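You operate a simulated robot arm through the tools that you are given. There is no shell and no other tool.

You are at the controls of a simulated robot arm. One attempt, no reset.

Task
Gauge both grey devices: GO goes back to its pocket, NO GO into the reject box.
Fine: use the medium gauge; the lid ends shut; the gold and the black devices stay.

Only the result counts: the job must be done as asked and must still hold three seconds after the hand-in. Knocking over, shifting, dropping, spilling or breaking anything else fails it. Lids that push on must go on centred and level and be pressed home; caps that screw on are set level and turned clockwise until they are tight.

Robot
A 6-joint arm with a two-finger parallel gripper, fixed in place. Base frame: the origin is at the foot of the arm, x ahead of it, y to its left, z up; the work surface is at about z = 0.92. Readings come in m, degrees, newtons and seconds.
With the tool pointing down near the work surface it reaches from about 0.36 to 0.76 m from the base axis. Its first joint turns from -66.0 to 66.0 degrees. Payload 2.45 kg.
Tool frame: the origin (TCP) lies between the finger pads and is the grasp point; the fingertips stand 0.024 m ahead of it; z points along the fingers, y is the line along which they close. The gripper opens to 0.068 m. The fingers are 0.017 m wide and 0.01 m thick; the gripper's body (0.04 by 0.07 m) begins 0.041 m behind the TCP.
Orientation is that of the tool frame in the base frame, as [roll, pitch, yaw] about the fixed x, y, z axes, in that order (R = Rz(yaw) Ry(pitch) Rx(roll)). With the fingers straight down and closing along the base's y, the tool's x points along the base's -x, its y along +y and its z along -z.

Tools
- The arm moves only by the tool arm_command. Its argument "series" is a list of rows, each a list of 3 entries, a list of its own where there are three numbers: the shift along the base's x, y, z in units of 400 mm (1.0 is 400 mm), then the turn, a rotation vector about the base's x, y, z in units of 120 degrees (1.0 is 120 degrees), then the opening, from 0 (shut) to 1 (fully open). In form: [[[tx, ty, tz], [rx, ry, rz], hand], ...]. A call has 1 to 20 rows; each row is the pose to reach, as a shift and turn from the pose commanded when the call began. A call with a number of a shift or a turn outside -1 to 1 is refused whole. Rows are played at 5 a second. More than 0.05 m and 8.6 degrees between two rows, or a gripper value outside its range, and nothing of the call is played. Where a pose cannot be reached the arm comes as near as it can. A force on the tool above 90 N (or 10 N above the force at the start of the call, whichever is more), or a blocked arm, ends the call early, and 0.2 s more pass. Each finger travels about 0.108 m/s and halts on what it meets, pressing with about 42 N; the grip force reading is that of the motor and also rises with nothing between the fingers. The clock runs only during rows and for 0.2 s after the last one: add rows that repeat a pose to give the fingers time. It gives the time, the measured TCP pose, the force on the tool (base axes), the opening and the grip force at its end, in the units of the frame above (readings bear some noise), with the torque about the TCP (base axes, N m) and any sound that the robot's microphone picked up.
- Cameras (640 x 400 px; columns grow to the right, rows downward): "scene" is fixed at [0.1868, 0.4394, 1.4401]; the picture's right is [-0.47, -0.88, 0.00], its down [-0.59, 0.31, -0.74] and it looks along [0.65, -0.35, -0.67] (base axes); focal length 266 px, centre (320, 200). "wrist" rides on the gripper at [0.084, 0.011, -0.075] in the tool frame; the picture's right is [-0.13, 0.99, 0.00], its down [-0.60, -0.08, -0.79] and it looks along [-0.79, -0.10, 0.61] (tool axes); focal length 251 px, centre (320, 200).
- capture(camera): a new picture of that camera. No time passes.
- measure_at(camera, pixels): for up to 12 pixels [column, row] of the newest picture of that camera ("zoom" is the newest enlarged one), the place [x, y, z] in the base frame of the surface seen there, good to about 0.003 m, but the place of the scene camera against the robot may be out by one fixed shift of up to 0.012 m in any direction. No time passes.
- inspect(camera, box): a new picture of the part [left, top, right, bottom] of that camera's present view, enlarged. No time passes.
- hand_in(): hands the job in; it is judged then, once.

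Leave the gripper open and the arm clear of the work at the hand-in unless told otherwise.

The tools are called as a command line: name --argument value ..., lists and objects as JSON in quotes. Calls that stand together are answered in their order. arm_command: Moves the arm, as the interface text tells. Its arguments: {"type":"object","properties":{"series":{"type":"array","items":{"type":"array"}}},"required":["series"]} The other tools are called the same way: capture (camera) takes a picture; measure_at (camera, pixels) gives the place of the surface under pixels of a picture; inspect (camera, box) takes an enlarged picture of a part of a camera's view; hand_in () hands the job in.

At the start:

```text
time_s: 0.0
tool_pos: [0.4723, -0.1748, 1.241]
tool_rot: [180.0, 0.0, 180.0]
wrist_force: [-0.4, 0.1, -0.4]
moment: [-0.01, 0.02, 0.01]
width: 0.0677
gripper_force: 0.1
```

scene: 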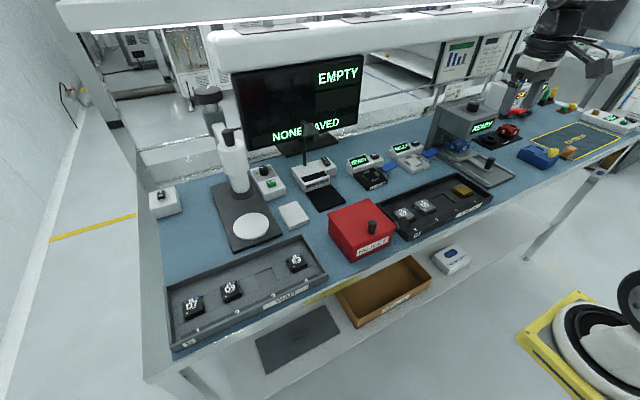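
wrist: 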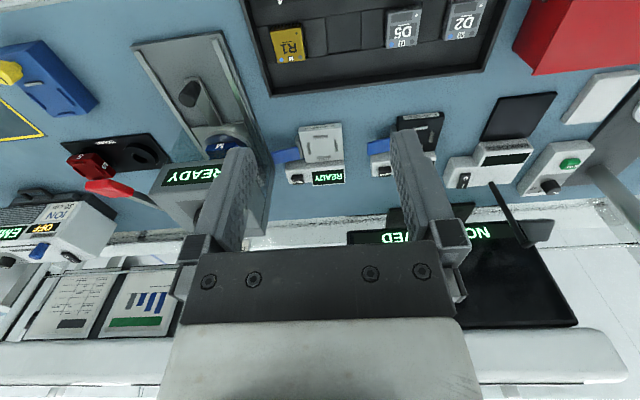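

I see a long bench with a tray of devices (grey ones D5, D2 and a gold R1), a red reject box with lid, and several gauges. I'll look closer at each part of the scene before moving.

inspect --camera "scene" --box '[320, 160, 500, 272]'

inspect --camera "scene" --box '[420, 60, 640, 200]'

inspect --camera "scene" --box '[140, 80, 360, 220]'

inspect --camera "scene" --box '[150, 210, 350, 350]'

inspect --camera "wrist" --box '[240, 0, 540, 200]'

```text
3.56 times, centred on (410, 216) of scene
```

zoom: 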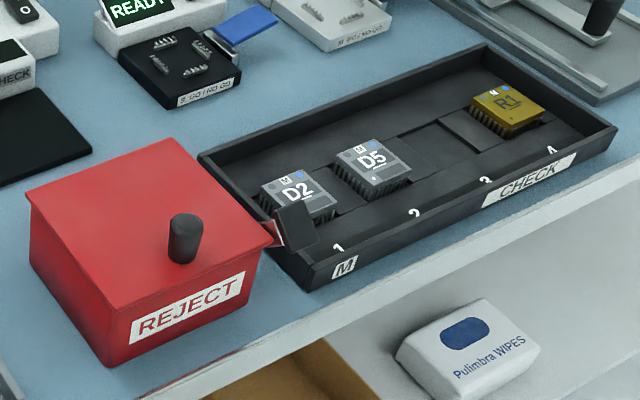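

```text
2.86 times, centred on (530, 130) of scene
```

zoom: 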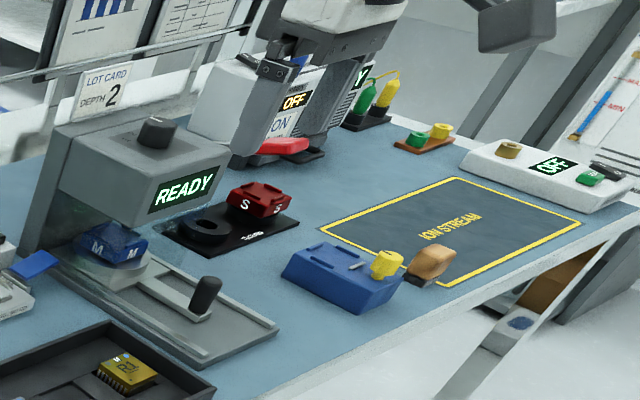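

```text
2.86 times, centred on (250, 150) of scene
```

zoom: 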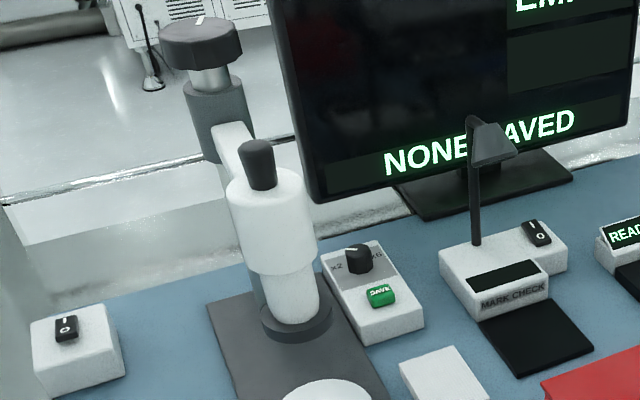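

```text
2.86 times, centred on (250, 280) of scene
```

zoom: 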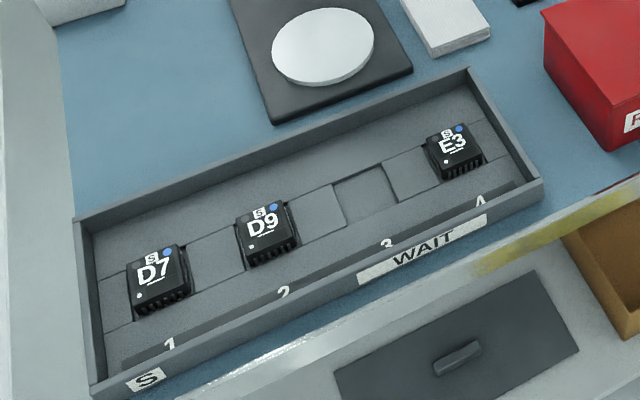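

```text
2.00 times, centred on (390, 100) of wrist
```

zoom: 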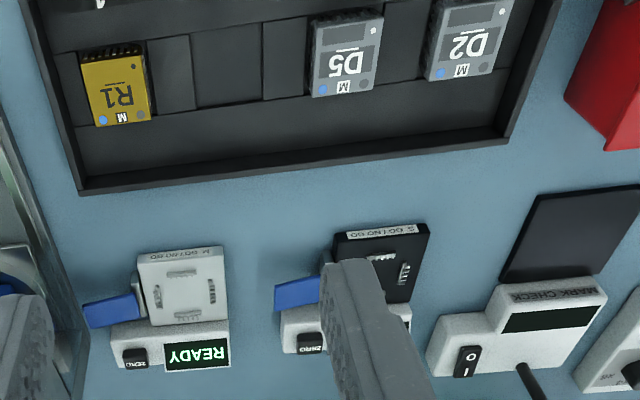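

There are two gauges, labelled "S GO/NO GO" (black) and "M GO/NO GO" (white). Each has a blue lever, a display and a ZERO button. Next I'll zoom in on them and on the tray.

inspect --camera "scene" --box '[340, 135, 450, 200]'

inspect --camera "wrist" --box '[260, 100, 380, 200]'

inspect --camera "scene" --box '[380, 170, 500, 245]'

inspect --camera "scene" --box '[320, 190, 420, 265]'

inspect --camera "scene" --box '[430, 20, 560, 100]'

```text
5.82 times, centred on (395, 168) of scene
```

zoom: 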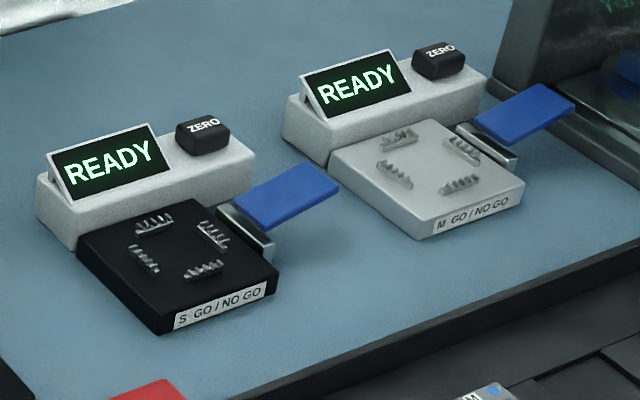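

```text
4.00 times, centred on (320, 150) of wrist
```

zoom: 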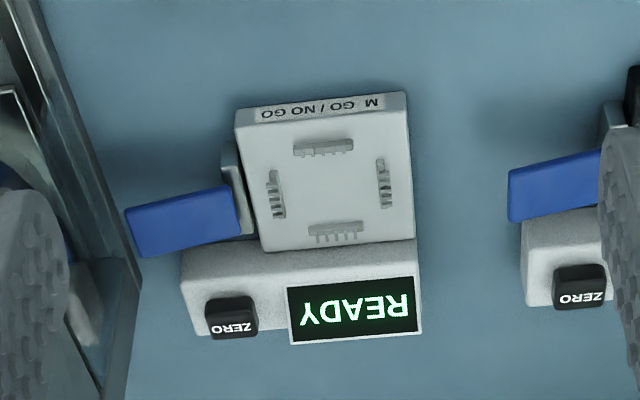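

```text
5.33 times, centred on (440, 208) of scene
```

zoom: 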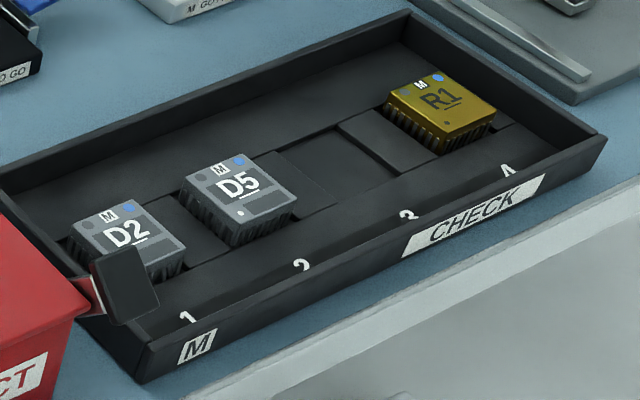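

```text
5.33 times, centred on (370, 228) of scene
```

zoom: 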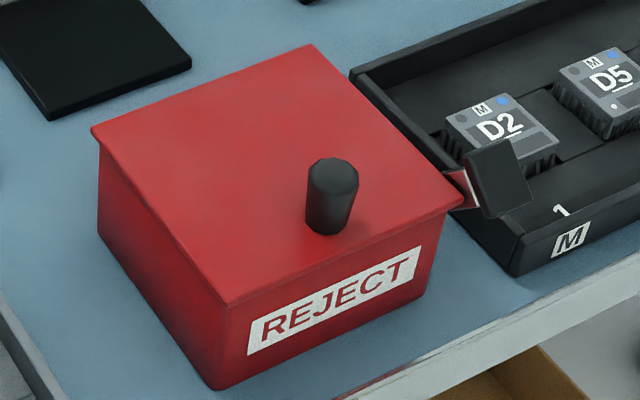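

```text
4.92 times, centred on (495, 60) of scene
```

zoom: 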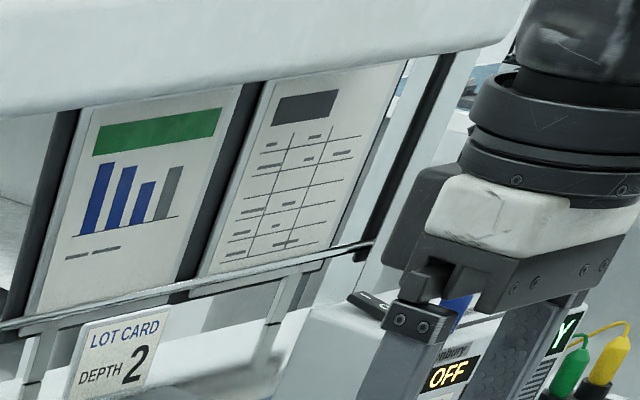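

Now I'll measure key points in both cameras: the lid, the knob and the paddle at the right of the box, the devices, the tray and the M gauge.

capture --camera "wrist"

measure_at --camera "wrist" --pixels '[[321, 145], [321, 138], [321, 157], [308, 148], [336, 146], [403, 22], [464, 15], [289, 42], [280, 153], [316, 179], [340, 50], [270, 95]]'

capture --camera "scene"

measure_at --camera "scene" --pixels '[[372, 224], [371, 231], [378, 199], [339, 209], [362, 246], [404, 228], [414, 222], [404, 214], [425, 206], [463, 189], [410, 167], [430, 152]]'

```text
taken
```

wrist: 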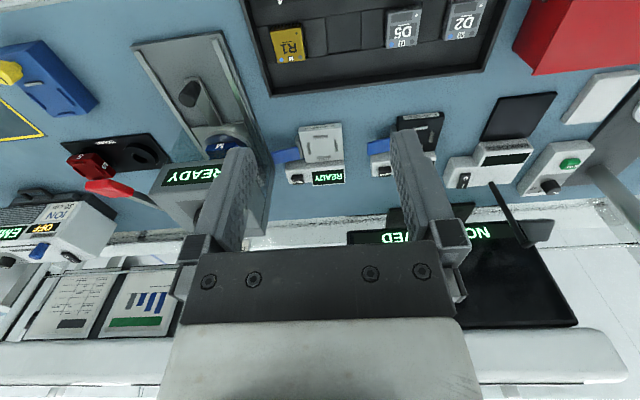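

```text
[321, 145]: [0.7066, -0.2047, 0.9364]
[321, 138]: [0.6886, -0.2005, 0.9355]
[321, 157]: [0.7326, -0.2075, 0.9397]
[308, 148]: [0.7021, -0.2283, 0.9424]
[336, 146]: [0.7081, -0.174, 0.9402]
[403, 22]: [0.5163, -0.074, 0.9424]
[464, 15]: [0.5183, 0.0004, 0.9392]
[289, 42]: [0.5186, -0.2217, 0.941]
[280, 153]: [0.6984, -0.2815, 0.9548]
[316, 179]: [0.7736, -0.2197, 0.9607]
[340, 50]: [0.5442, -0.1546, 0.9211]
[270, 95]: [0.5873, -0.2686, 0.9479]
```

```text
taken
```

scene: 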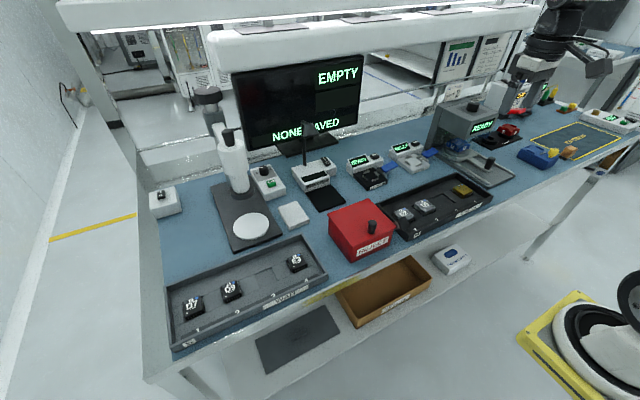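

```text
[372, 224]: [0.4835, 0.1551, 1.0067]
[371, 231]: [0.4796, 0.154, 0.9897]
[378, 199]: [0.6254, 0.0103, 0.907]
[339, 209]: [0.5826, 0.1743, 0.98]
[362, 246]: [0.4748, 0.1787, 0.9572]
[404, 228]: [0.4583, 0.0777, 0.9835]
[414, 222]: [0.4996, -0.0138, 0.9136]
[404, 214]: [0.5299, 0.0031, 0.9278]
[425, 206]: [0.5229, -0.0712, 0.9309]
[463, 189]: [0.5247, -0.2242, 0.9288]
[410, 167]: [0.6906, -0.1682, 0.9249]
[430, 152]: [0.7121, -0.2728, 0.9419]
```

The start pose agrees with the wrist camera, and the scene camera reads about 0.011 m too low in z. D2 is near (0.518, 0.000), D5 near (0.516, -0.074), and the M gauge nest near (0.707, -0.203). I'll move the arm at a safe height toward the reject box to see its lid, knob and paddle with the wrist camera.

arm_command --series '[[[-0.018, 0.068, -0.01], [0, 0, 0], 1], [[-0.036, 0.137, -0.03], [0, 0, 0], 1], [[-0.054, 0.206, -0.05], [0, 0, 0], 1], [[-0.072, 0.275, -0.07], [0, 0, 0], 1], [[-0.09, 0.343, -0.09], [0, 0, 0], 1], [[-0.108, 0.412, -0.11], [0, 0, 0], 1], [[-0.126, 0.48, -0.13], [0, 0, 0], 1], [[-0.144, 0.549, -0.15], [0, 0, 0], 1], [[-0.162, 0.618, -0.17], [0, 0, 0], 1], [[-0.18, 0.687, -0.19], [0, 0, 0], 1], [[-0.18, 0.687, -0.19], [0, 0, 0], 1]]'

capture --camera "wrist"

```text
time_s: 2.4
tool_pos: [0.399, 0.1011, 1.1628]
tool_rot: [180.0, 0.1, 180.0]
wrist_force: [0.1, -0.1, -0.7]
moment: [0.0, 0.01, 0.06]
width: 0.0679
gripper_force: 0.1
```

```text
taken
```

wrist: 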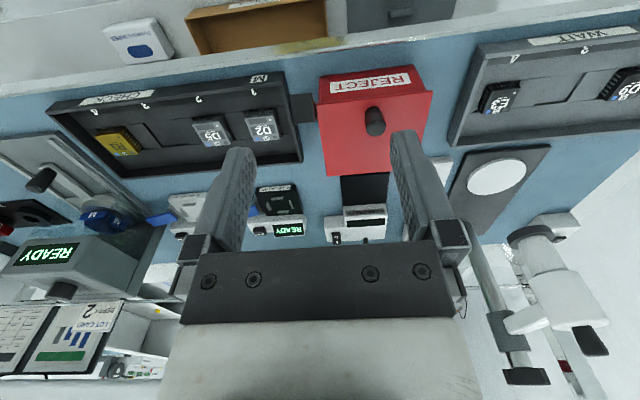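

The wrist view now shows the red box at about (370, 115), with the knob at (375, 120) and the grey paddle at (302, 108). I'll enlarge and measure them.

inspect --camera "wrist" --box '[270, 50, 450, 190]'

measure_at --camera "wrist" --pixels '[[375, 110], [378, 128], [369, 130], [320, 100], [432, 94], [322, 170], [418, 165], [372, 90], [302, 100], [302, 118], [313, 108], [295, 108]]'

```text
2.86 times, centred on (360, 120) of wrist
```

zoom: 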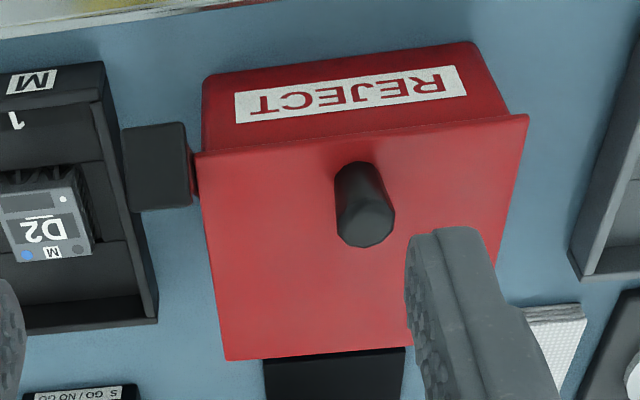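

```text
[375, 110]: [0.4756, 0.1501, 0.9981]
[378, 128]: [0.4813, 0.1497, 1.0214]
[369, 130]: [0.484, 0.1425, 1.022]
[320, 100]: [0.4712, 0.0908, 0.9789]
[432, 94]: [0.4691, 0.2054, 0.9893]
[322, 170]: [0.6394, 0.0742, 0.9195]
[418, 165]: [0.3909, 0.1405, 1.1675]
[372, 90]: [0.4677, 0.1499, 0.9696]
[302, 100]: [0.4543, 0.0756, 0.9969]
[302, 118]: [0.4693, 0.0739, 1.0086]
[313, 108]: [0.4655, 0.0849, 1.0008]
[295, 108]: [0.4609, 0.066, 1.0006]
```

I'll take closer views of the paddle joint between the box and the tray, using the scene camera at about (406, 226).

inspect --camera "scene" --box '[380, 205, 430, 240]'

inspect --camera "wrist" --box '[280, 80, 350, 130]'

inspect --camera "wrist" --box '[160, 170, 400, 250]'

```text
11.43 times, centred on (405, 222) of scene
```

zoom: 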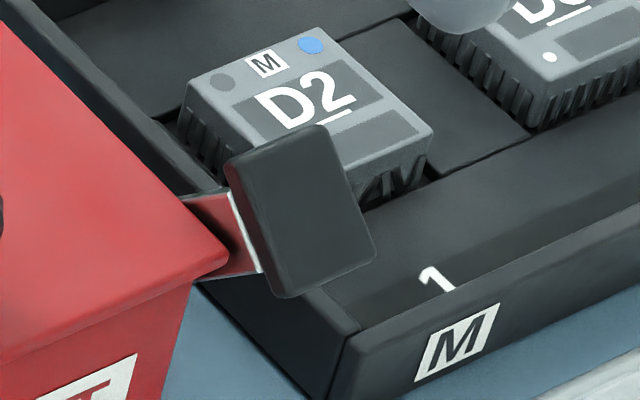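

```text
8.00 times, centred on (315, 105) of wrist
```

zoom: 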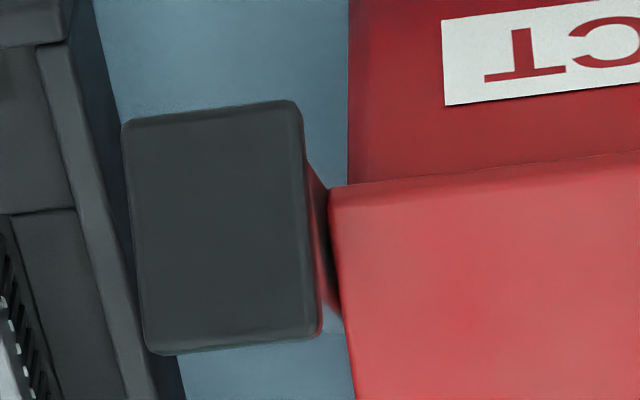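

```text
2.67 times, centred on (280, 210) of wrist
```

zoom: 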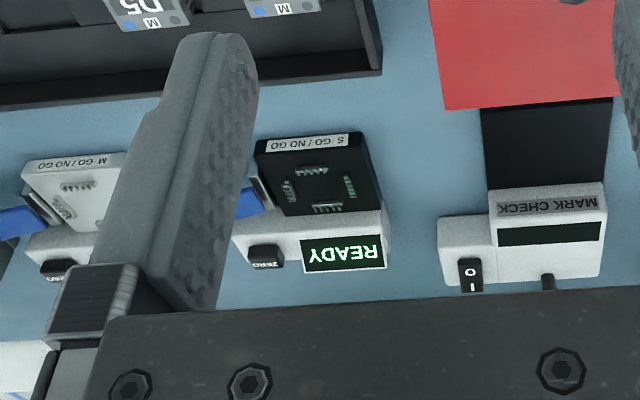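

The plate looks like a paddle on a red arm beside the box's front right corner. I'll measure the box and the paddle more precisely using a zoomed wrist picture.

inspect --camera "wrist" --box '[270, 50, 450, 190]'

measure_at --camera "zoom" --pixels '[[230, 356], [405, 342], [205, 160], [522, 122], [365, 230], [365, 165], [135, 140], [180, 130], [135, 200], [185, 195], [197, 175], [300, 260]]'

measure_at --camera "zoom" --pixels '[[210, 90], [470, 60], [230, 250], [300, 200], [460, 200], [300, 320], [365, 205], [340, 200], [390, 215], [345, 235], [385, 240], [510, 200]]'

```text
2.86 times, centred on (360, 120) of wrist
```

zoom: 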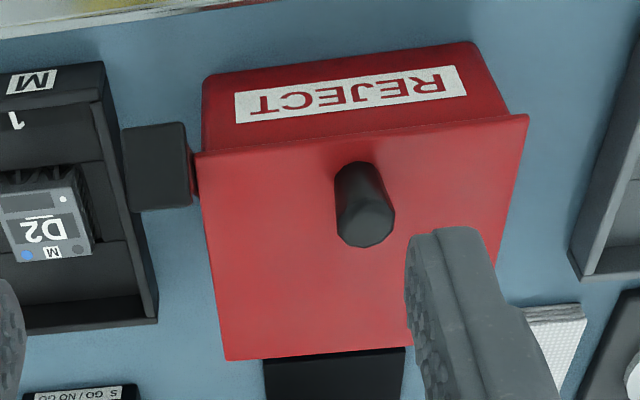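

```text
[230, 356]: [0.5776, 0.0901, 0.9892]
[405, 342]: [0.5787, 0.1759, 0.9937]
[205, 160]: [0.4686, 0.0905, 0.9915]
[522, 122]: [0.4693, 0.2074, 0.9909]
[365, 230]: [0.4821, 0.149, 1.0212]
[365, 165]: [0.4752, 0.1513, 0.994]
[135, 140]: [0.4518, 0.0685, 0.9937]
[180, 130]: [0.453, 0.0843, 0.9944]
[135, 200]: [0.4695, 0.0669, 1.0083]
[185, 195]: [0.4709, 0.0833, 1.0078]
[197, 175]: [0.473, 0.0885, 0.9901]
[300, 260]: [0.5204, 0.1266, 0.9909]
```

```text
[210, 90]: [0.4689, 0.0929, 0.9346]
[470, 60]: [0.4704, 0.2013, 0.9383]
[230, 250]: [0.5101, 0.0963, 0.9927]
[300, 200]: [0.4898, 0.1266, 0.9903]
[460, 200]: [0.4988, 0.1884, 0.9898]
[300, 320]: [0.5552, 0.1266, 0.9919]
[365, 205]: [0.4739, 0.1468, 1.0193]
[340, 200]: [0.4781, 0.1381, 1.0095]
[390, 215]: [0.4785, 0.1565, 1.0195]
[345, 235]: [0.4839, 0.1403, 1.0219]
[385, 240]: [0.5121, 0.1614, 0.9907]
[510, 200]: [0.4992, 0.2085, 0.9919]
```

The lid spans x 0.468–0.578 and y 0.09–0.208, with its top at z 0.991. The knob is at (0.483, 0.149), reaching z 1.022, which suggests a hinge along the rear edge. Next I'll turn the tool 90° about z and look at the paddle from the tray side.

arm_command --series '[[[0.012, -0.033, -0.006], [0, 0, 0.0625], 1], [[0.025, -0.067, -0.013], [0, 0, 0.125], 1], [[0.038, -0.1, -0.02], [0, 0, 0.1875], 1], [[0.05, -0.134, -0.027], [0, 0, 0.25], 1], [[0.063, -0.167, -0.033], [0, 0, 0.3125], 1], [[0.076, -0.2, -0.04], [0, 0, 0.375], 1], [[0.089, -0.234, -0.047], [0, 0, 0.4375], 1], [[0.1, -0.268, -0.053], [0, 0, 0.5], 1], [[0.114, -0.3, -0.06], [0, 0, 0.5625], 1], [[0.127, -0.335, -0.067], [0, 0, 0.625], 1], [[0.14, -0.368, -0.073], [0, 0, 0.6875], 1], [[0.152, -0.4, -0.08], [0, 0, 0.75], 1], [[0.152, -0.4, -0.08], [0, 0, 0.75], 1]]'

capture --camera "wrist"

inspect --camera "wrist" --box '[240, 60, 400, 200]'

```text
time_s: 5.2
tool_pos: [0.4608, -0.0594, 1.1319]
tool_rot: [180.0, 0.0, -89.9]
wrist_force: [0.9, 0.4, -0.8]
moment: [-0.02, 0.01, -0.01]
width: 0.0681
gripper_force: 0.0
```

```text
taken
```

wrist: 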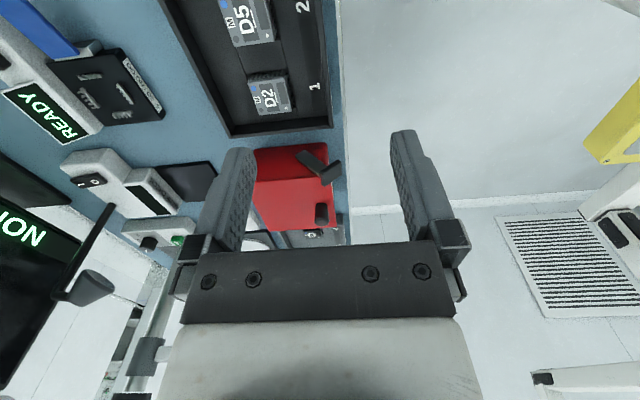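

```text
2.86 times, centred on (320, 130) of wrist
```

zoom: 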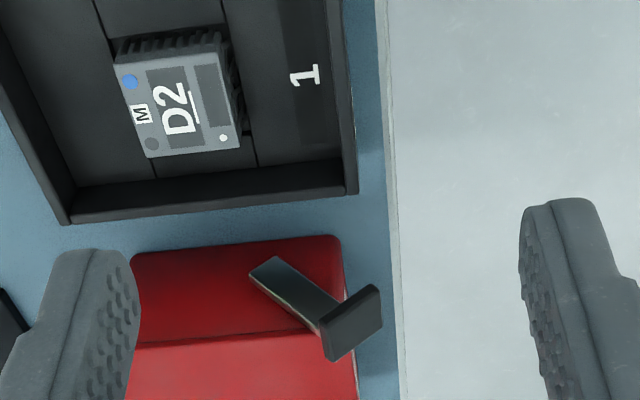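

From this side I can see a shiny bar on the box's right wall. It runs from a low pivot at about zoom (262, 268) up and forward to the paddle at (350, 322), so it is a lever. I'll measure it.

measure_at --camera "zoom" --pixels '[[258, 275], [278, 262], [300, 295], [318, 318], [330, 300], [325, 350], [345, 325], [375, 295], [350, 340], [340, 245], [135, 260], [230, 300]]'

inspect --camera "wrist" --box '[290, 130, 350, 180]'

inspect --camera "wrist" --box '[0, 0, 200, 160]'

```text
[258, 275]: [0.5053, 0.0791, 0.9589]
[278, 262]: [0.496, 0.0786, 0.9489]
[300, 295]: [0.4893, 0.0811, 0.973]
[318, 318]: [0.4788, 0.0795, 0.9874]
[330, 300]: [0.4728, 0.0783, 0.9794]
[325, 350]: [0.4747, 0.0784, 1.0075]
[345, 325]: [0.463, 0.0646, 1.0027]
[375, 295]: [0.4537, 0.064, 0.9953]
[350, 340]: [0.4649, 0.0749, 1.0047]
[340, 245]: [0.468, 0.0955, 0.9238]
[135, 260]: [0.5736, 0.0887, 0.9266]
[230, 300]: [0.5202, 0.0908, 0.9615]
```

```text
8.00 times, centred on (320, 155) of wrist
```

zoom: 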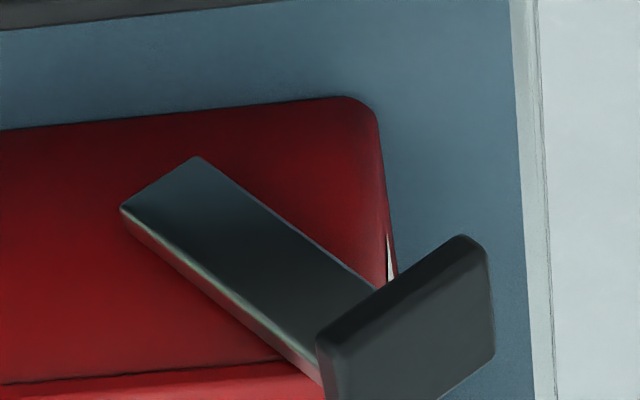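

```text
2.50 times, centred on (100, 80) of wrist
```

zoom: 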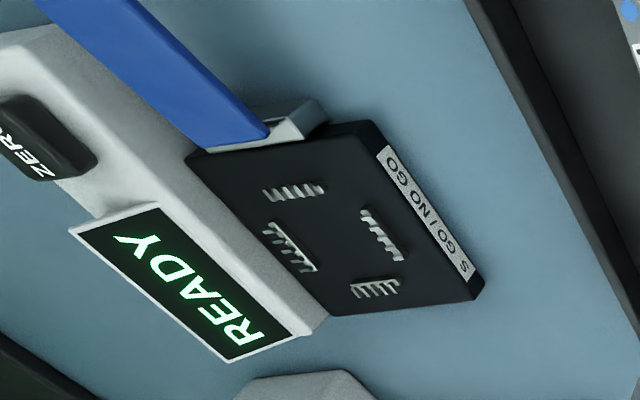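

The lever pivots low on the box's side, near (0.50, 0.08, 0.955). Before touching it I'll look at the M gauge up close, so I'm turning the tool back and moving toward (0.57, -0.20).

arm_command --series '[[[0.022, -0.029, 0], [0, 0, -0.0625], 1], [[0.045, -0.058, 0], [0, 0, -0.125], 1], [[0.068, -0.087, 0], [0, 0, -0.1875], 1], [[0.09, -0.116, 0], [0, 0, -0.25], 1], [[0.113, -0.145, 0], [0, 0, -0.3125], 1], [[0.136, -0.175, 0], [0, 0, -0.375], 1], [[0.16, -0.204, 0], [0, 0, -0.4375], 1], [[0.183, -0.233, 0], [0, 0, -0.5], 1], [[0.206, -0.262, 0], [0, 0, -0.5625], 1], [[0.229, -0.291, 0], [0, 0, -0.625], 1], [[0.252, -0.32, 0], [0, 0, -0.6875], 1], [[0.275, -0.35, 0], [0, 0, -0.75], 1], [[0.275, -0.35, 0], [0, 0, -0.75], 1]]'

capture --camera "wrist"

inspect --camera "wrist" --box '[220, 60, 420, 200]'

```text
time_s: 8.0
tool_pos: [0.5702, -0.2007, 1.1315]
tool_rot: [180.0, 0.1, 179.9]
wrist_force: [0.6, 0.8, -0.3]
moment: [-0.01, -0.02, 0.0]
width: 0.0678
gripper_force: 0.1
```

```text
taken
```

wrist: 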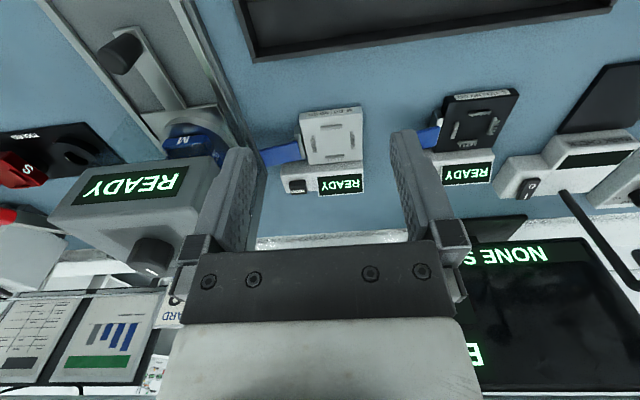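

```text
2.86 times, centred on (320, 130) of wrist
```

zoom: 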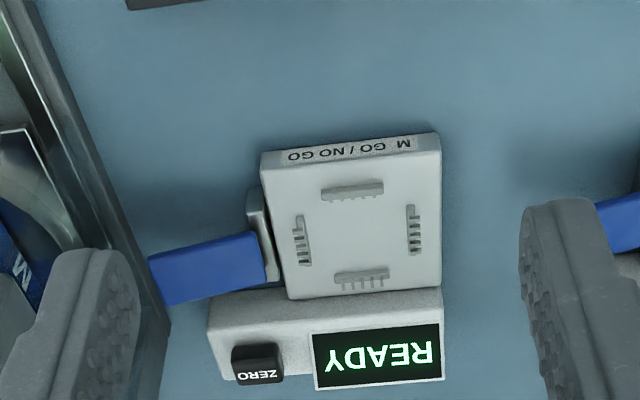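

I'll zoom tightly on the M gauge and measure its plate, the combs and the blue lever.

inspect --camera "wrist" --box '[255, 95, 375, 200]'

measure_at --camera "zoom" --pixels '[[375, 145], [240, 255], [540, 230], [395, 355], [390, 250], [250, 90], [580, 55], [585, 350], [285, 375], [235, 330], [100, 330], [45, 300]]'

measure_at --camera "wrist" --pixels '[[285, 155], [265, 152], [268, 163], [300, 150], [293, 147], [305, 137], [355, 140], [360, 108], [303, 113], [334, 112], [325, 135], [296, 187]]'

```text
3.81 times, centred on (315, 148) of wrist
```

zoom: 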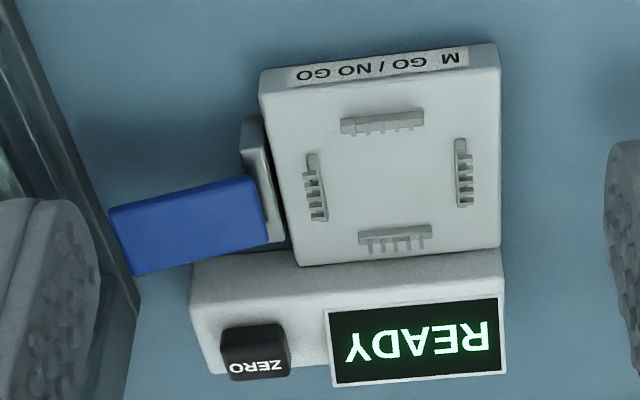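

```text
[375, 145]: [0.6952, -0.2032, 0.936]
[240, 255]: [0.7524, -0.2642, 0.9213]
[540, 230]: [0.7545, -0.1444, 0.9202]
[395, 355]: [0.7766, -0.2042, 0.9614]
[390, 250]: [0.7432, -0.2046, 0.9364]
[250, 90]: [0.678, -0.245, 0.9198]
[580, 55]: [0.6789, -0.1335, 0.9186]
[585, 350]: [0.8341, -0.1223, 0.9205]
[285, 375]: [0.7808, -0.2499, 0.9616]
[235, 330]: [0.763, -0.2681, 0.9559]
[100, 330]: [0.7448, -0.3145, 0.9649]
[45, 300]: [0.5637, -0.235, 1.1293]
```

```text
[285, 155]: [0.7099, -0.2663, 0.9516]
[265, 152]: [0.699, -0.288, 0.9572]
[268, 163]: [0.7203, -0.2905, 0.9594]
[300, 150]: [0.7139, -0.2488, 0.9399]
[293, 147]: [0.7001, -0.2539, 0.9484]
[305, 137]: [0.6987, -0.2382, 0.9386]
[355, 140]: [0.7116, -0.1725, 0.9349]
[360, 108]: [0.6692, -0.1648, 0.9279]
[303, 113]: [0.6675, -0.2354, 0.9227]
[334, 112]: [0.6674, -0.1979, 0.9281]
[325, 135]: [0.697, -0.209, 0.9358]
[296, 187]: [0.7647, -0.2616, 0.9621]
```

Now I'll measure the comb positions precisely in the zoomed picture.

measure_at --camera "zoom" --pixels '[[345, 122], [420, 115], [382, 118], [362, 236], [430, 230], [396, 234], [312, 158], [322, 215], [458, 145], [468, 202], [388, 180], [496, 240]]'

measure_at --camera "zoom" --pixels '[[262, 85], [498, 65], [302, 258], [495, 150], [285, 180], [250, 125], [275, 235], [265, 180], [250, 195], [115, 225], [180, 215], [135, 262]]'

```text
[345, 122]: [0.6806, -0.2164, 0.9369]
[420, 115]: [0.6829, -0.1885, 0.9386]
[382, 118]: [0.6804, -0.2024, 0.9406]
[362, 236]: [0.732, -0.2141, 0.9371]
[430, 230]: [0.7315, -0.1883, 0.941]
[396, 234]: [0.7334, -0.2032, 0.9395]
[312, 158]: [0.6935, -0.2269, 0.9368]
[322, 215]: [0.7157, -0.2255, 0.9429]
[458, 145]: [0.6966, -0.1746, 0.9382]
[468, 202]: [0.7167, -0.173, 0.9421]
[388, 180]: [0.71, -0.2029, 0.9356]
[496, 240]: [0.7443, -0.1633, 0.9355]
```

```text
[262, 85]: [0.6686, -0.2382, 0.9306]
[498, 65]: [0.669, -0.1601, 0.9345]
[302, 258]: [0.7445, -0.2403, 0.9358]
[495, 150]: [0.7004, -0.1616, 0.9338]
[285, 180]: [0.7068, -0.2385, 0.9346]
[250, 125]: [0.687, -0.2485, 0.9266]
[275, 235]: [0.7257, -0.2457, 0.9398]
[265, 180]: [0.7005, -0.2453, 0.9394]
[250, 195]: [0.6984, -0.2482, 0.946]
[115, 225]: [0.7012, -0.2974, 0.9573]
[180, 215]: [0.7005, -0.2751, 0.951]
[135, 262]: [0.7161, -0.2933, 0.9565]
```

The M nest centre is about (0.7067, -0.2010) with the plate top at z 0.9355. The combs are about 0.052 apart. Next I'll look closely at the two grey devices in the CHECK tray.

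arm_command --series '[[[-0.047, 0.052, -0.01], [0, 0, 0], 1], [[-0.094, 0.103, -0.02], [0, 0, 0], 1], [[-0.14, 0.155, -0.04], [0, 0, 0], 1], [[-0.188, 0.206, -0.06], [0, 0, 0], 1], [[-0.235, 0.258, -0.09], [0, 0, 0], 1], [[-0.281, 0.309, -0.12], [0, 0, 0], 1], [[-0.328, 0.361, -0.15], [0, 0, 0], 1], [[-0.375, 0.4125, -0.175], [0, 0, 0], 1], [[-0.375, 0.4125, -0.175], [0, 0, 0], 1]]'

capture --camera "wrist"

inspect --camera "wrist" --box '[220, 80, 440, 220]'

```text
time_s: 10.0
tool_pos: [0.4213, -0.034, 1.0614]
tool_rot: [180.0, 0.0, 180.0]
wrist_force: [0.6, 0.7, -0.1]
moment: [0.03, 0.03, 0.01]
width: 0.0678
gripper_force: 0.0
```

```text
taken
```

wrist: 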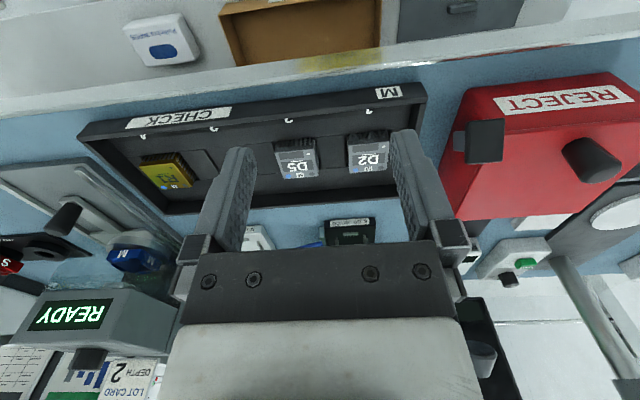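

```text
2.86 times, centred on (330, 150) of wrist
```

zoom: 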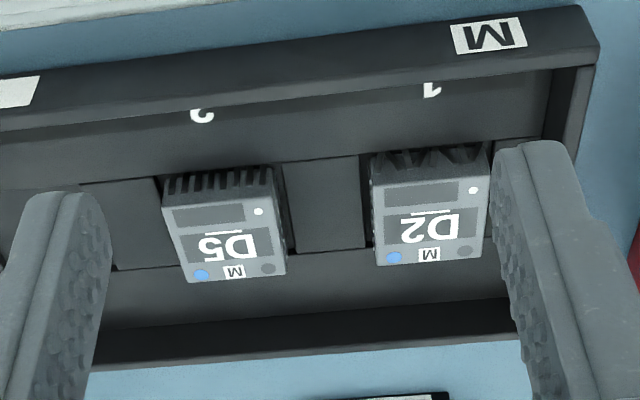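

D5's front leads look straight and D2's look bent. I'll zoom further and measure the device outlines.

inspect --camera "wrist" --box '[265, 120, 400, 190]'

measure_at --camera "zoom" --pixels '[[60, 150], [210, 140], [100, 280], [230, 270], [155, 215], [360, 125], [525, 118], [372, 257], [508, 245], [440, 190], [440, 100], [140, 115]]'

```text
4.74 times, centred on (332, 155) of wrist
```

zoom: 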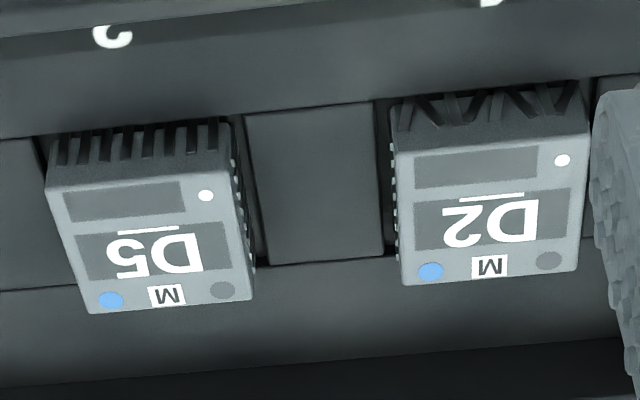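

```text
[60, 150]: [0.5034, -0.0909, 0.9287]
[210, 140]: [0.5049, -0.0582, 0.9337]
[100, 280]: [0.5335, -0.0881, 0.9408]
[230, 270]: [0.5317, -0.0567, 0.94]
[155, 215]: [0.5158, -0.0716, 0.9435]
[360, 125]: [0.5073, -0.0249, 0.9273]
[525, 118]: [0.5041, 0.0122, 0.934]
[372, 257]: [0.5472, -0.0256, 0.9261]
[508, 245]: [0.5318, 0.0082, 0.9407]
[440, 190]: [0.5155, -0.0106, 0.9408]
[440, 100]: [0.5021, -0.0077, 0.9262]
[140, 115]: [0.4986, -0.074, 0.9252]
```

D2 clearly has splayed front leads and D5's are straight, but the gauge will decide. I'll measure the top corners of both devices.

measure_at --camera "zoom" --pixels '[[54, 197], [222, 180], [92, 305], [246, 294], [150, 250], [404, 158], [580, 145], [405, 278], [572, 264], [490, 210], [150, 190], [490, 150]]'

measure_at --camera "zoom" --pixels '[[310, 180], [255, 200], [262, 262], [380, 200], [590, 90], [20, 220], [310, 300], [310, 90], [310, 30], [250, 120], [375, 110], [385, 255]]'

```text
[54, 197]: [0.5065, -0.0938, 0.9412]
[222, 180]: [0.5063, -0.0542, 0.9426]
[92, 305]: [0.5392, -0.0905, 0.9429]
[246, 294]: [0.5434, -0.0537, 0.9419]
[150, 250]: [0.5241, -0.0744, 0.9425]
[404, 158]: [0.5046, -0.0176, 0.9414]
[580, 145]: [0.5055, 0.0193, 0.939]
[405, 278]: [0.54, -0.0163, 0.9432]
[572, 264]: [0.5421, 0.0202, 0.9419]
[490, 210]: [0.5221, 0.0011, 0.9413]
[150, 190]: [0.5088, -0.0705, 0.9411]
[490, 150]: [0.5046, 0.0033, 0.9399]
```

```text
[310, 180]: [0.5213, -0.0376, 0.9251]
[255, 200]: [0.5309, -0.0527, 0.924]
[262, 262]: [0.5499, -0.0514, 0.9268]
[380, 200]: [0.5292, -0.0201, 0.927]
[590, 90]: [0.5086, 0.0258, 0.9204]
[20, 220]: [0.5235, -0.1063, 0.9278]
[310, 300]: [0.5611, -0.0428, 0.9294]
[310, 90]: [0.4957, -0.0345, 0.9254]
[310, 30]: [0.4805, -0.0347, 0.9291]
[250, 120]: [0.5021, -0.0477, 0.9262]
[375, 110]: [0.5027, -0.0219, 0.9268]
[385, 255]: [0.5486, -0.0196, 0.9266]
```

Each body is about 0.040 square with its top at z 0.942. D5's centre is about (0.5235, -0.0738) and D2's is (0.523, 0.0015). I'll lower the arm in front of the tray for a flatter view of where the leads leave the bodies.

arm_command --series '[[[-0.02, 0, -0.04], [0, 0, 0], 1], [[-0.04, 0, -0.08], [0, 0, 0], 1], [[-0.05, 0, -0.12], [0, 0, 0], 1], [[-0.05, 0, -0.16], [0, 0, 0], 1], [[-0.05, 0, -0.18], [0, 0, 0], 1], [[-0.05, 0, -0.18], [0, 0, 0], 1]]'

capture --camera "wrist"

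inspect --camera "wrist" --box '[255, 150, 405, 244]'

```text
time_s: 11.4
tool_pos: [0.3998, -0.0333, 0.9893]
tool_rot: [180.0, 0.0, 179.9]
wrist_force: [-0.9, 0.4, 0.0]
moment: [0.02, -0.01, 0.01]
width: 0.0685
gripper_force: 0.1
```

```text
taken
```

wrist: 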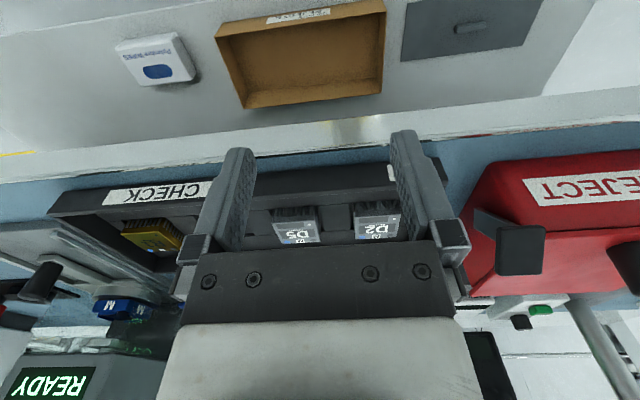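

```text
4.26 times, centred on (330, 197) of wrist
```

zoom: 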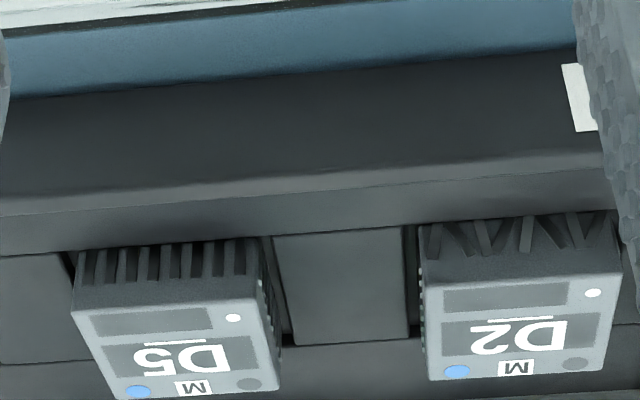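

The leads leave about halfway down the bodies and run almost straight down, so I'll grip only the top 6–7 mm. Before planning I'll measure the tall obstacles: the microscope, the lamp over MARK CHECK, the press, and the space near the M gauge lever.

capture --camera "scene"

measure_at --camera "scene" --pixels '[[235, 165], [228, 133], [207, 95], [250, 228], [305, 127], [310, 155], [330, 195], [473, 107], [480, 125], [463, 148], [445, 115], [440, 140]]'

inspect --camera "scene" --box '[390, 90, 520, 190]'

```text
taken
```

scene: 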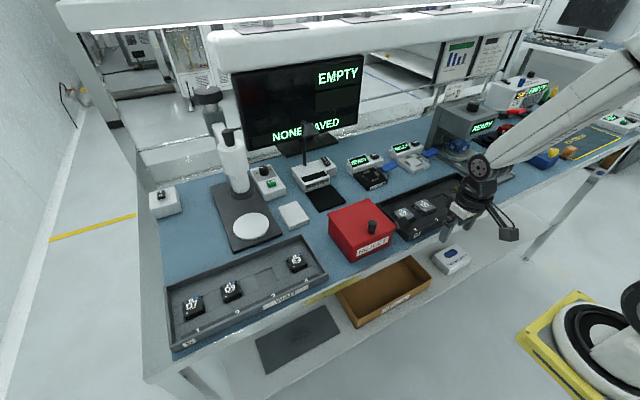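

```text
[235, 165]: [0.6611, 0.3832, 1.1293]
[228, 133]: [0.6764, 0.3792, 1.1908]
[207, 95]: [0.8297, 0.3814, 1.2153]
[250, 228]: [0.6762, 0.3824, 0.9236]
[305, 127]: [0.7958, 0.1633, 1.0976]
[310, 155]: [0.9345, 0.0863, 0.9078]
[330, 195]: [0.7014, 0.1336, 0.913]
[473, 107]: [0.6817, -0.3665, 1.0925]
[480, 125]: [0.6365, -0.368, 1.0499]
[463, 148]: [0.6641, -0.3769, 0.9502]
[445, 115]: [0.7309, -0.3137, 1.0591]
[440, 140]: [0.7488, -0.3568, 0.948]
```

```text
4.00 times, centred on (455, 140) of scene
```

zoom: 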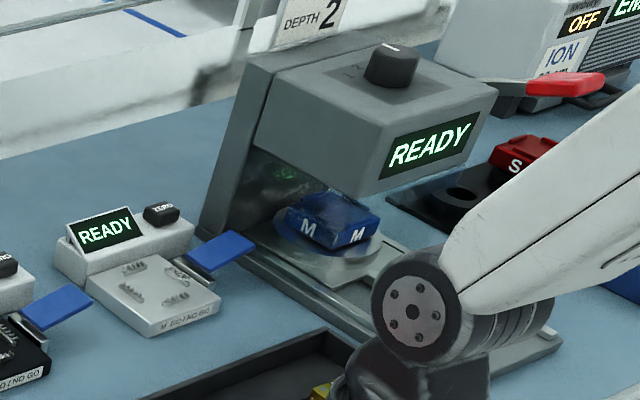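

The press head's near side is at y ≈ -0.31, just beyond the M gauge lever, and everything else is clear of the path I need. I'll raise the arm and go above D5 at (0.5235, -0.0738), with the fingers closing along y.

arm_command --series '[[[0.02, -0.005, 0.08], [0, 0, 0], 1], [[0.06, -0.02, 0.12], [0, 0, 0], 1], [[0.13, -0.04, 0.12], [0, 0, 0], 1], [[0.2, -0.07, 0.12], [0, 0, 0], 0.85], [[0.26, -0.09, 0.11], [0, 0, 0], 0.85], [[0.3078, -0.0988, 0.1015], [0, 0, 0], 0.85], [[0.3078, -0.0988, 0.1015], [0, 0, 0], 0.85]]'

capture --camera "wrist"

inspect --camera "scene" --box '[370, 160, 490, 235]'

```text
time_s: 13.0
tool_pos: [0.5242, -0.073, 1.0292]
tool_rot: [-179.9, 0.1, -180.0]
wrist_force: [0.4, 0.5, -1.0]
moment: [-0.01, 0.01, -0.04]
width: 0.0579
gripper_force: 0.0
```

```text
taken
```

wrist: 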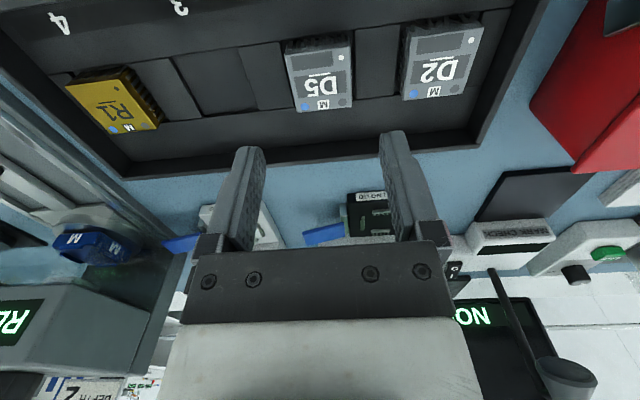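

```text
5.33 times, centred on (430, 198) of scene
```

zoom: 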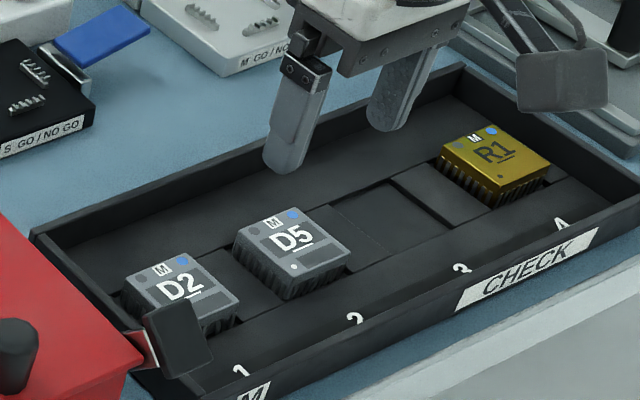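

From straight above, D5's outline is at about (285–355, 40–110). I'll measure its corners, the empty pocket 3 floor at (228, 80), D2, and the tray rims.

inspect --camera "wrist" --box '[200, 0, 500, 188]'

measure_at --camera "wrist" --pixels '[[288, 62], [347, 53], [296, 107], [350, 100], [320, 82], [408, 38], [478, 30], [405, 95], [463, 88], [435, 62], [205, 80], [215, 60]]'

measure_at --camera "wrist" --pixels '[[270, 85], [375, 70], [165, 90], [320, 140], [320, 20], [300, 50], [325, 47], [345, 42], [240, 70], [190, 70], [210, 105], [380, 95]]'

```text
2.13 times, centred on (350, 94) of wrist
```

zoom: 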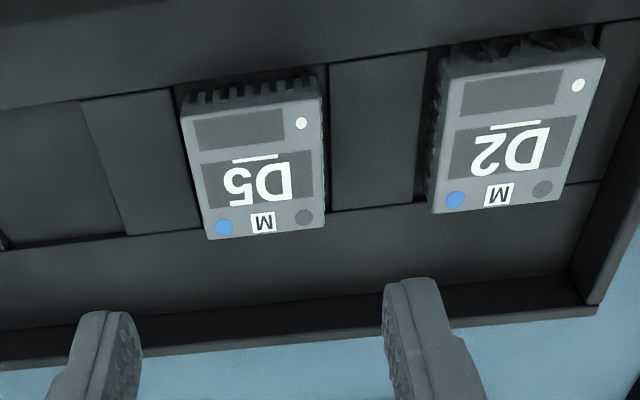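

```text
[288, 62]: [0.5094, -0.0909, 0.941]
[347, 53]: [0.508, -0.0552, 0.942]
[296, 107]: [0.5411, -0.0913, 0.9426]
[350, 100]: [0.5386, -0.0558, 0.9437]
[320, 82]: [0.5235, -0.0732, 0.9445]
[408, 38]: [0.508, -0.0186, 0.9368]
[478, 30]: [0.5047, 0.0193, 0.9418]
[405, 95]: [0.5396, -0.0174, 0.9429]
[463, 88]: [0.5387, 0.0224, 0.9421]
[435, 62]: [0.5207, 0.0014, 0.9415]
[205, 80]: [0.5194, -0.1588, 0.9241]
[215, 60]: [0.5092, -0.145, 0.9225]
```

```text
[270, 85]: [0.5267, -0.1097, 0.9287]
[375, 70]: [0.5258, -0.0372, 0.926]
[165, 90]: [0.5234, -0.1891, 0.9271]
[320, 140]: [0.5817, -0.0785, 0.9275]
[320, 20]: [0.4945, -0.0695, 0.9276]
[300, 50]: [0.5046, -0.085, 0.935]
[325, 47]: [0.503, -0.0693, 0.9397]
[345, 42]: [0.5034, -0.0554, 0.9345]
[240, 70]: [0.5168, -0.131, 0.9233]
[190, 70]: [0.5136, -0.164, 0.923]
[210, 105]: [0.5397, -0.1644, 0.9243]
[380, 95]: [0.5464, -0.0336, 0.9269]
```

The pocket floor is about z 0.9235, the spacers 0.9275 and the device top 0.9425. I'm centred on D5, so I'll descend to TCP z ≈ 0.960 with the fingertips 6–7 mm below its top, still open, and check.

arm_command --series '[[[0, 0, -0.05], [0, 0, 0], 0.85], [[0, 0, -0.1], [0, 0, 0], 0.85], [[0, 0, -0.14], [0, 0, 0], 0.85], [[0, 0, -0.165], [0, 0, 0], 0.85], [[0, 0, -0.176], [0, 0, 0], 0.85], [[0, 0, -0.176], [0, 0, 0], 0.85]]'

capture --camera "scene"

inspect --camera "scene" --box '[380, 170, 480, 235]'

capture --camera "wrist"

```text
time_s: 14.4
tool_pos: [0.5238, -0.0733, 0.9607]
tool_rot: [-179.9, 0.0, -180.0]
wrist_force: [0.8, 0.4, 0.1]
moment: [0.01, 0.02, 0.02]
width: 0.0577
gripper_force: 0.0
```

```text
taken
```

scene: 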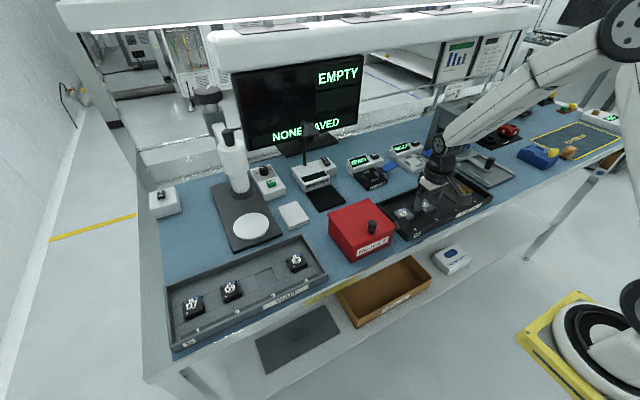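

```text
6.15 times, centred on (430, 202) of scene
```

zoom: 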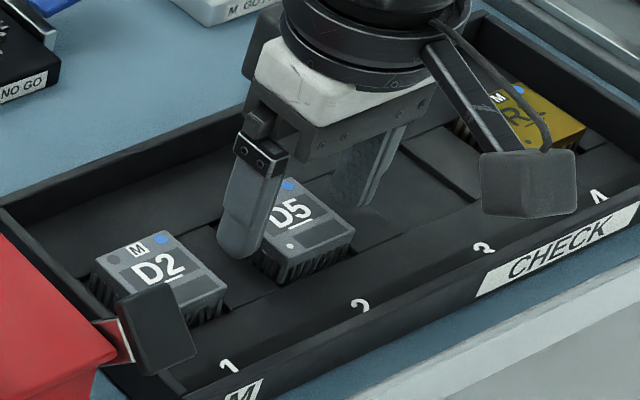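

```text
taken
```

wrist: 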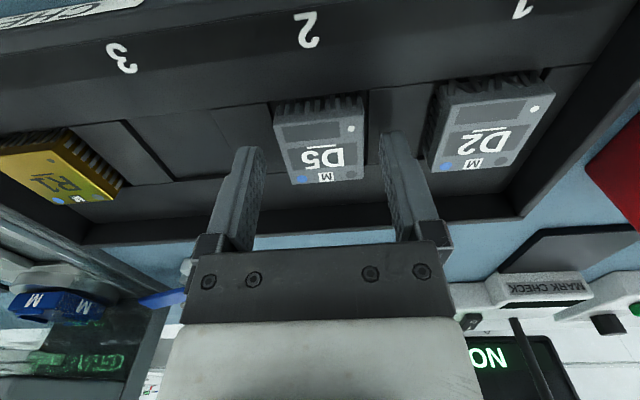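

The fingers straddle D5 evenly with no contact force. I'll close on the body now and then lift a few millimetres to check the hold.

arm_command --series '[[[0, 0, 0], [0, 0, 0], 0.7], [[0, 0, 0], [0, 0, 0], 0.55], [[0, 0, 0], [0, 0, 0], 0.4], [[0, 0, 0], [0, 0, 0], 0.4], [[0, 0, 0], [0, 0, 0], 0.4]]'

capture --camera "wrist"

```text
time_s: 15.6
tool_pos: [0.5241, -0.073, 0.9614]
tool_rot: [179.9, 0.0, -180.0]
wrist_force: [-0.3, -0.7, 0.7]
moment: [-0.06, -0.01, 0.03]
width: 0.0409
gripper_force: 42.2
```

```text
taken
```

wrist: 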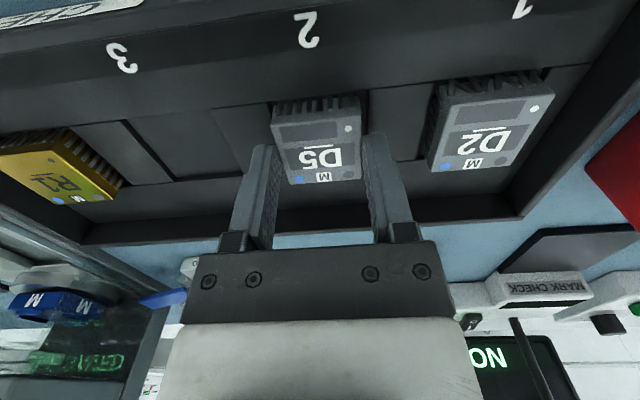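

The grip reads 42 N at width 0.0409, so D5 is held. I'll lift it straight up to z ≈ 1.05.

arm_command --series '[[[0, 0, 0.015], [0, 0, 0], 0.4], [[0, 0, 0.04], [0, 0, 0], 0.4], [[0, 0, 0.08], [0, 0, 0], 0.4], [[0, 0, 0.13], [0, 0, 0], 0.4], [[0, 0, 0.18], [0, 0, 0], 0.4], [[0, 0, 0.225], [0, 0, 0], 0.4], [[0, 0, 0.225], [0, 0, 0], 0.4]]'

capture --camera "wrist"

inspect --camera "scene" --box '[380, 140, 500, 215]'

```text
time_s: 17.2
tool_pos: [0.5233, -0.0739, 1.0504]
tool_rot: [-180.0, 0.0, -180.0]
wrist_force: [-0.1, -0.3, 0.1]
moment: [-0.03, -0.01, -0.01]
width: 0.0273
gripper_force: 0.0
```

```text
taken
```

wrist: 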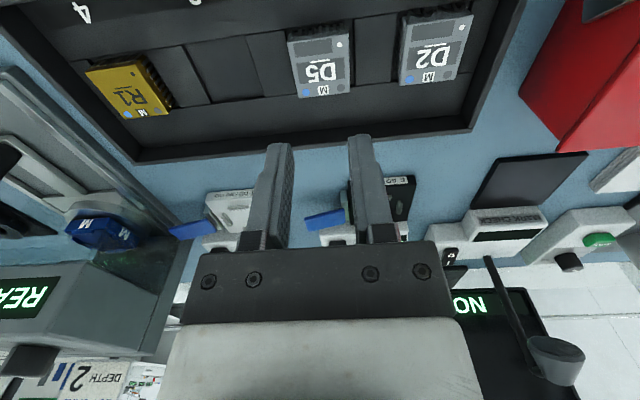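

```text
5.33 times, centred on (440, 178) of scene
```

zoom: 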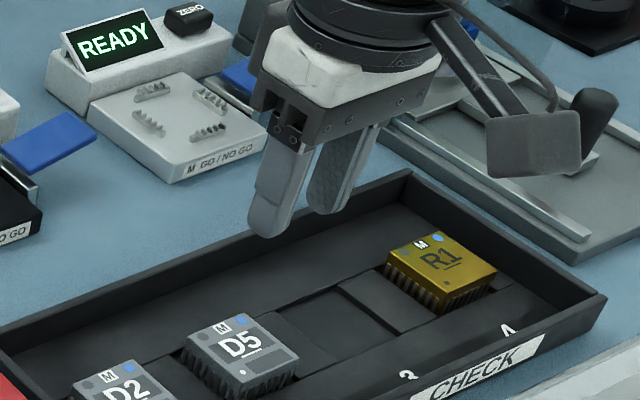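

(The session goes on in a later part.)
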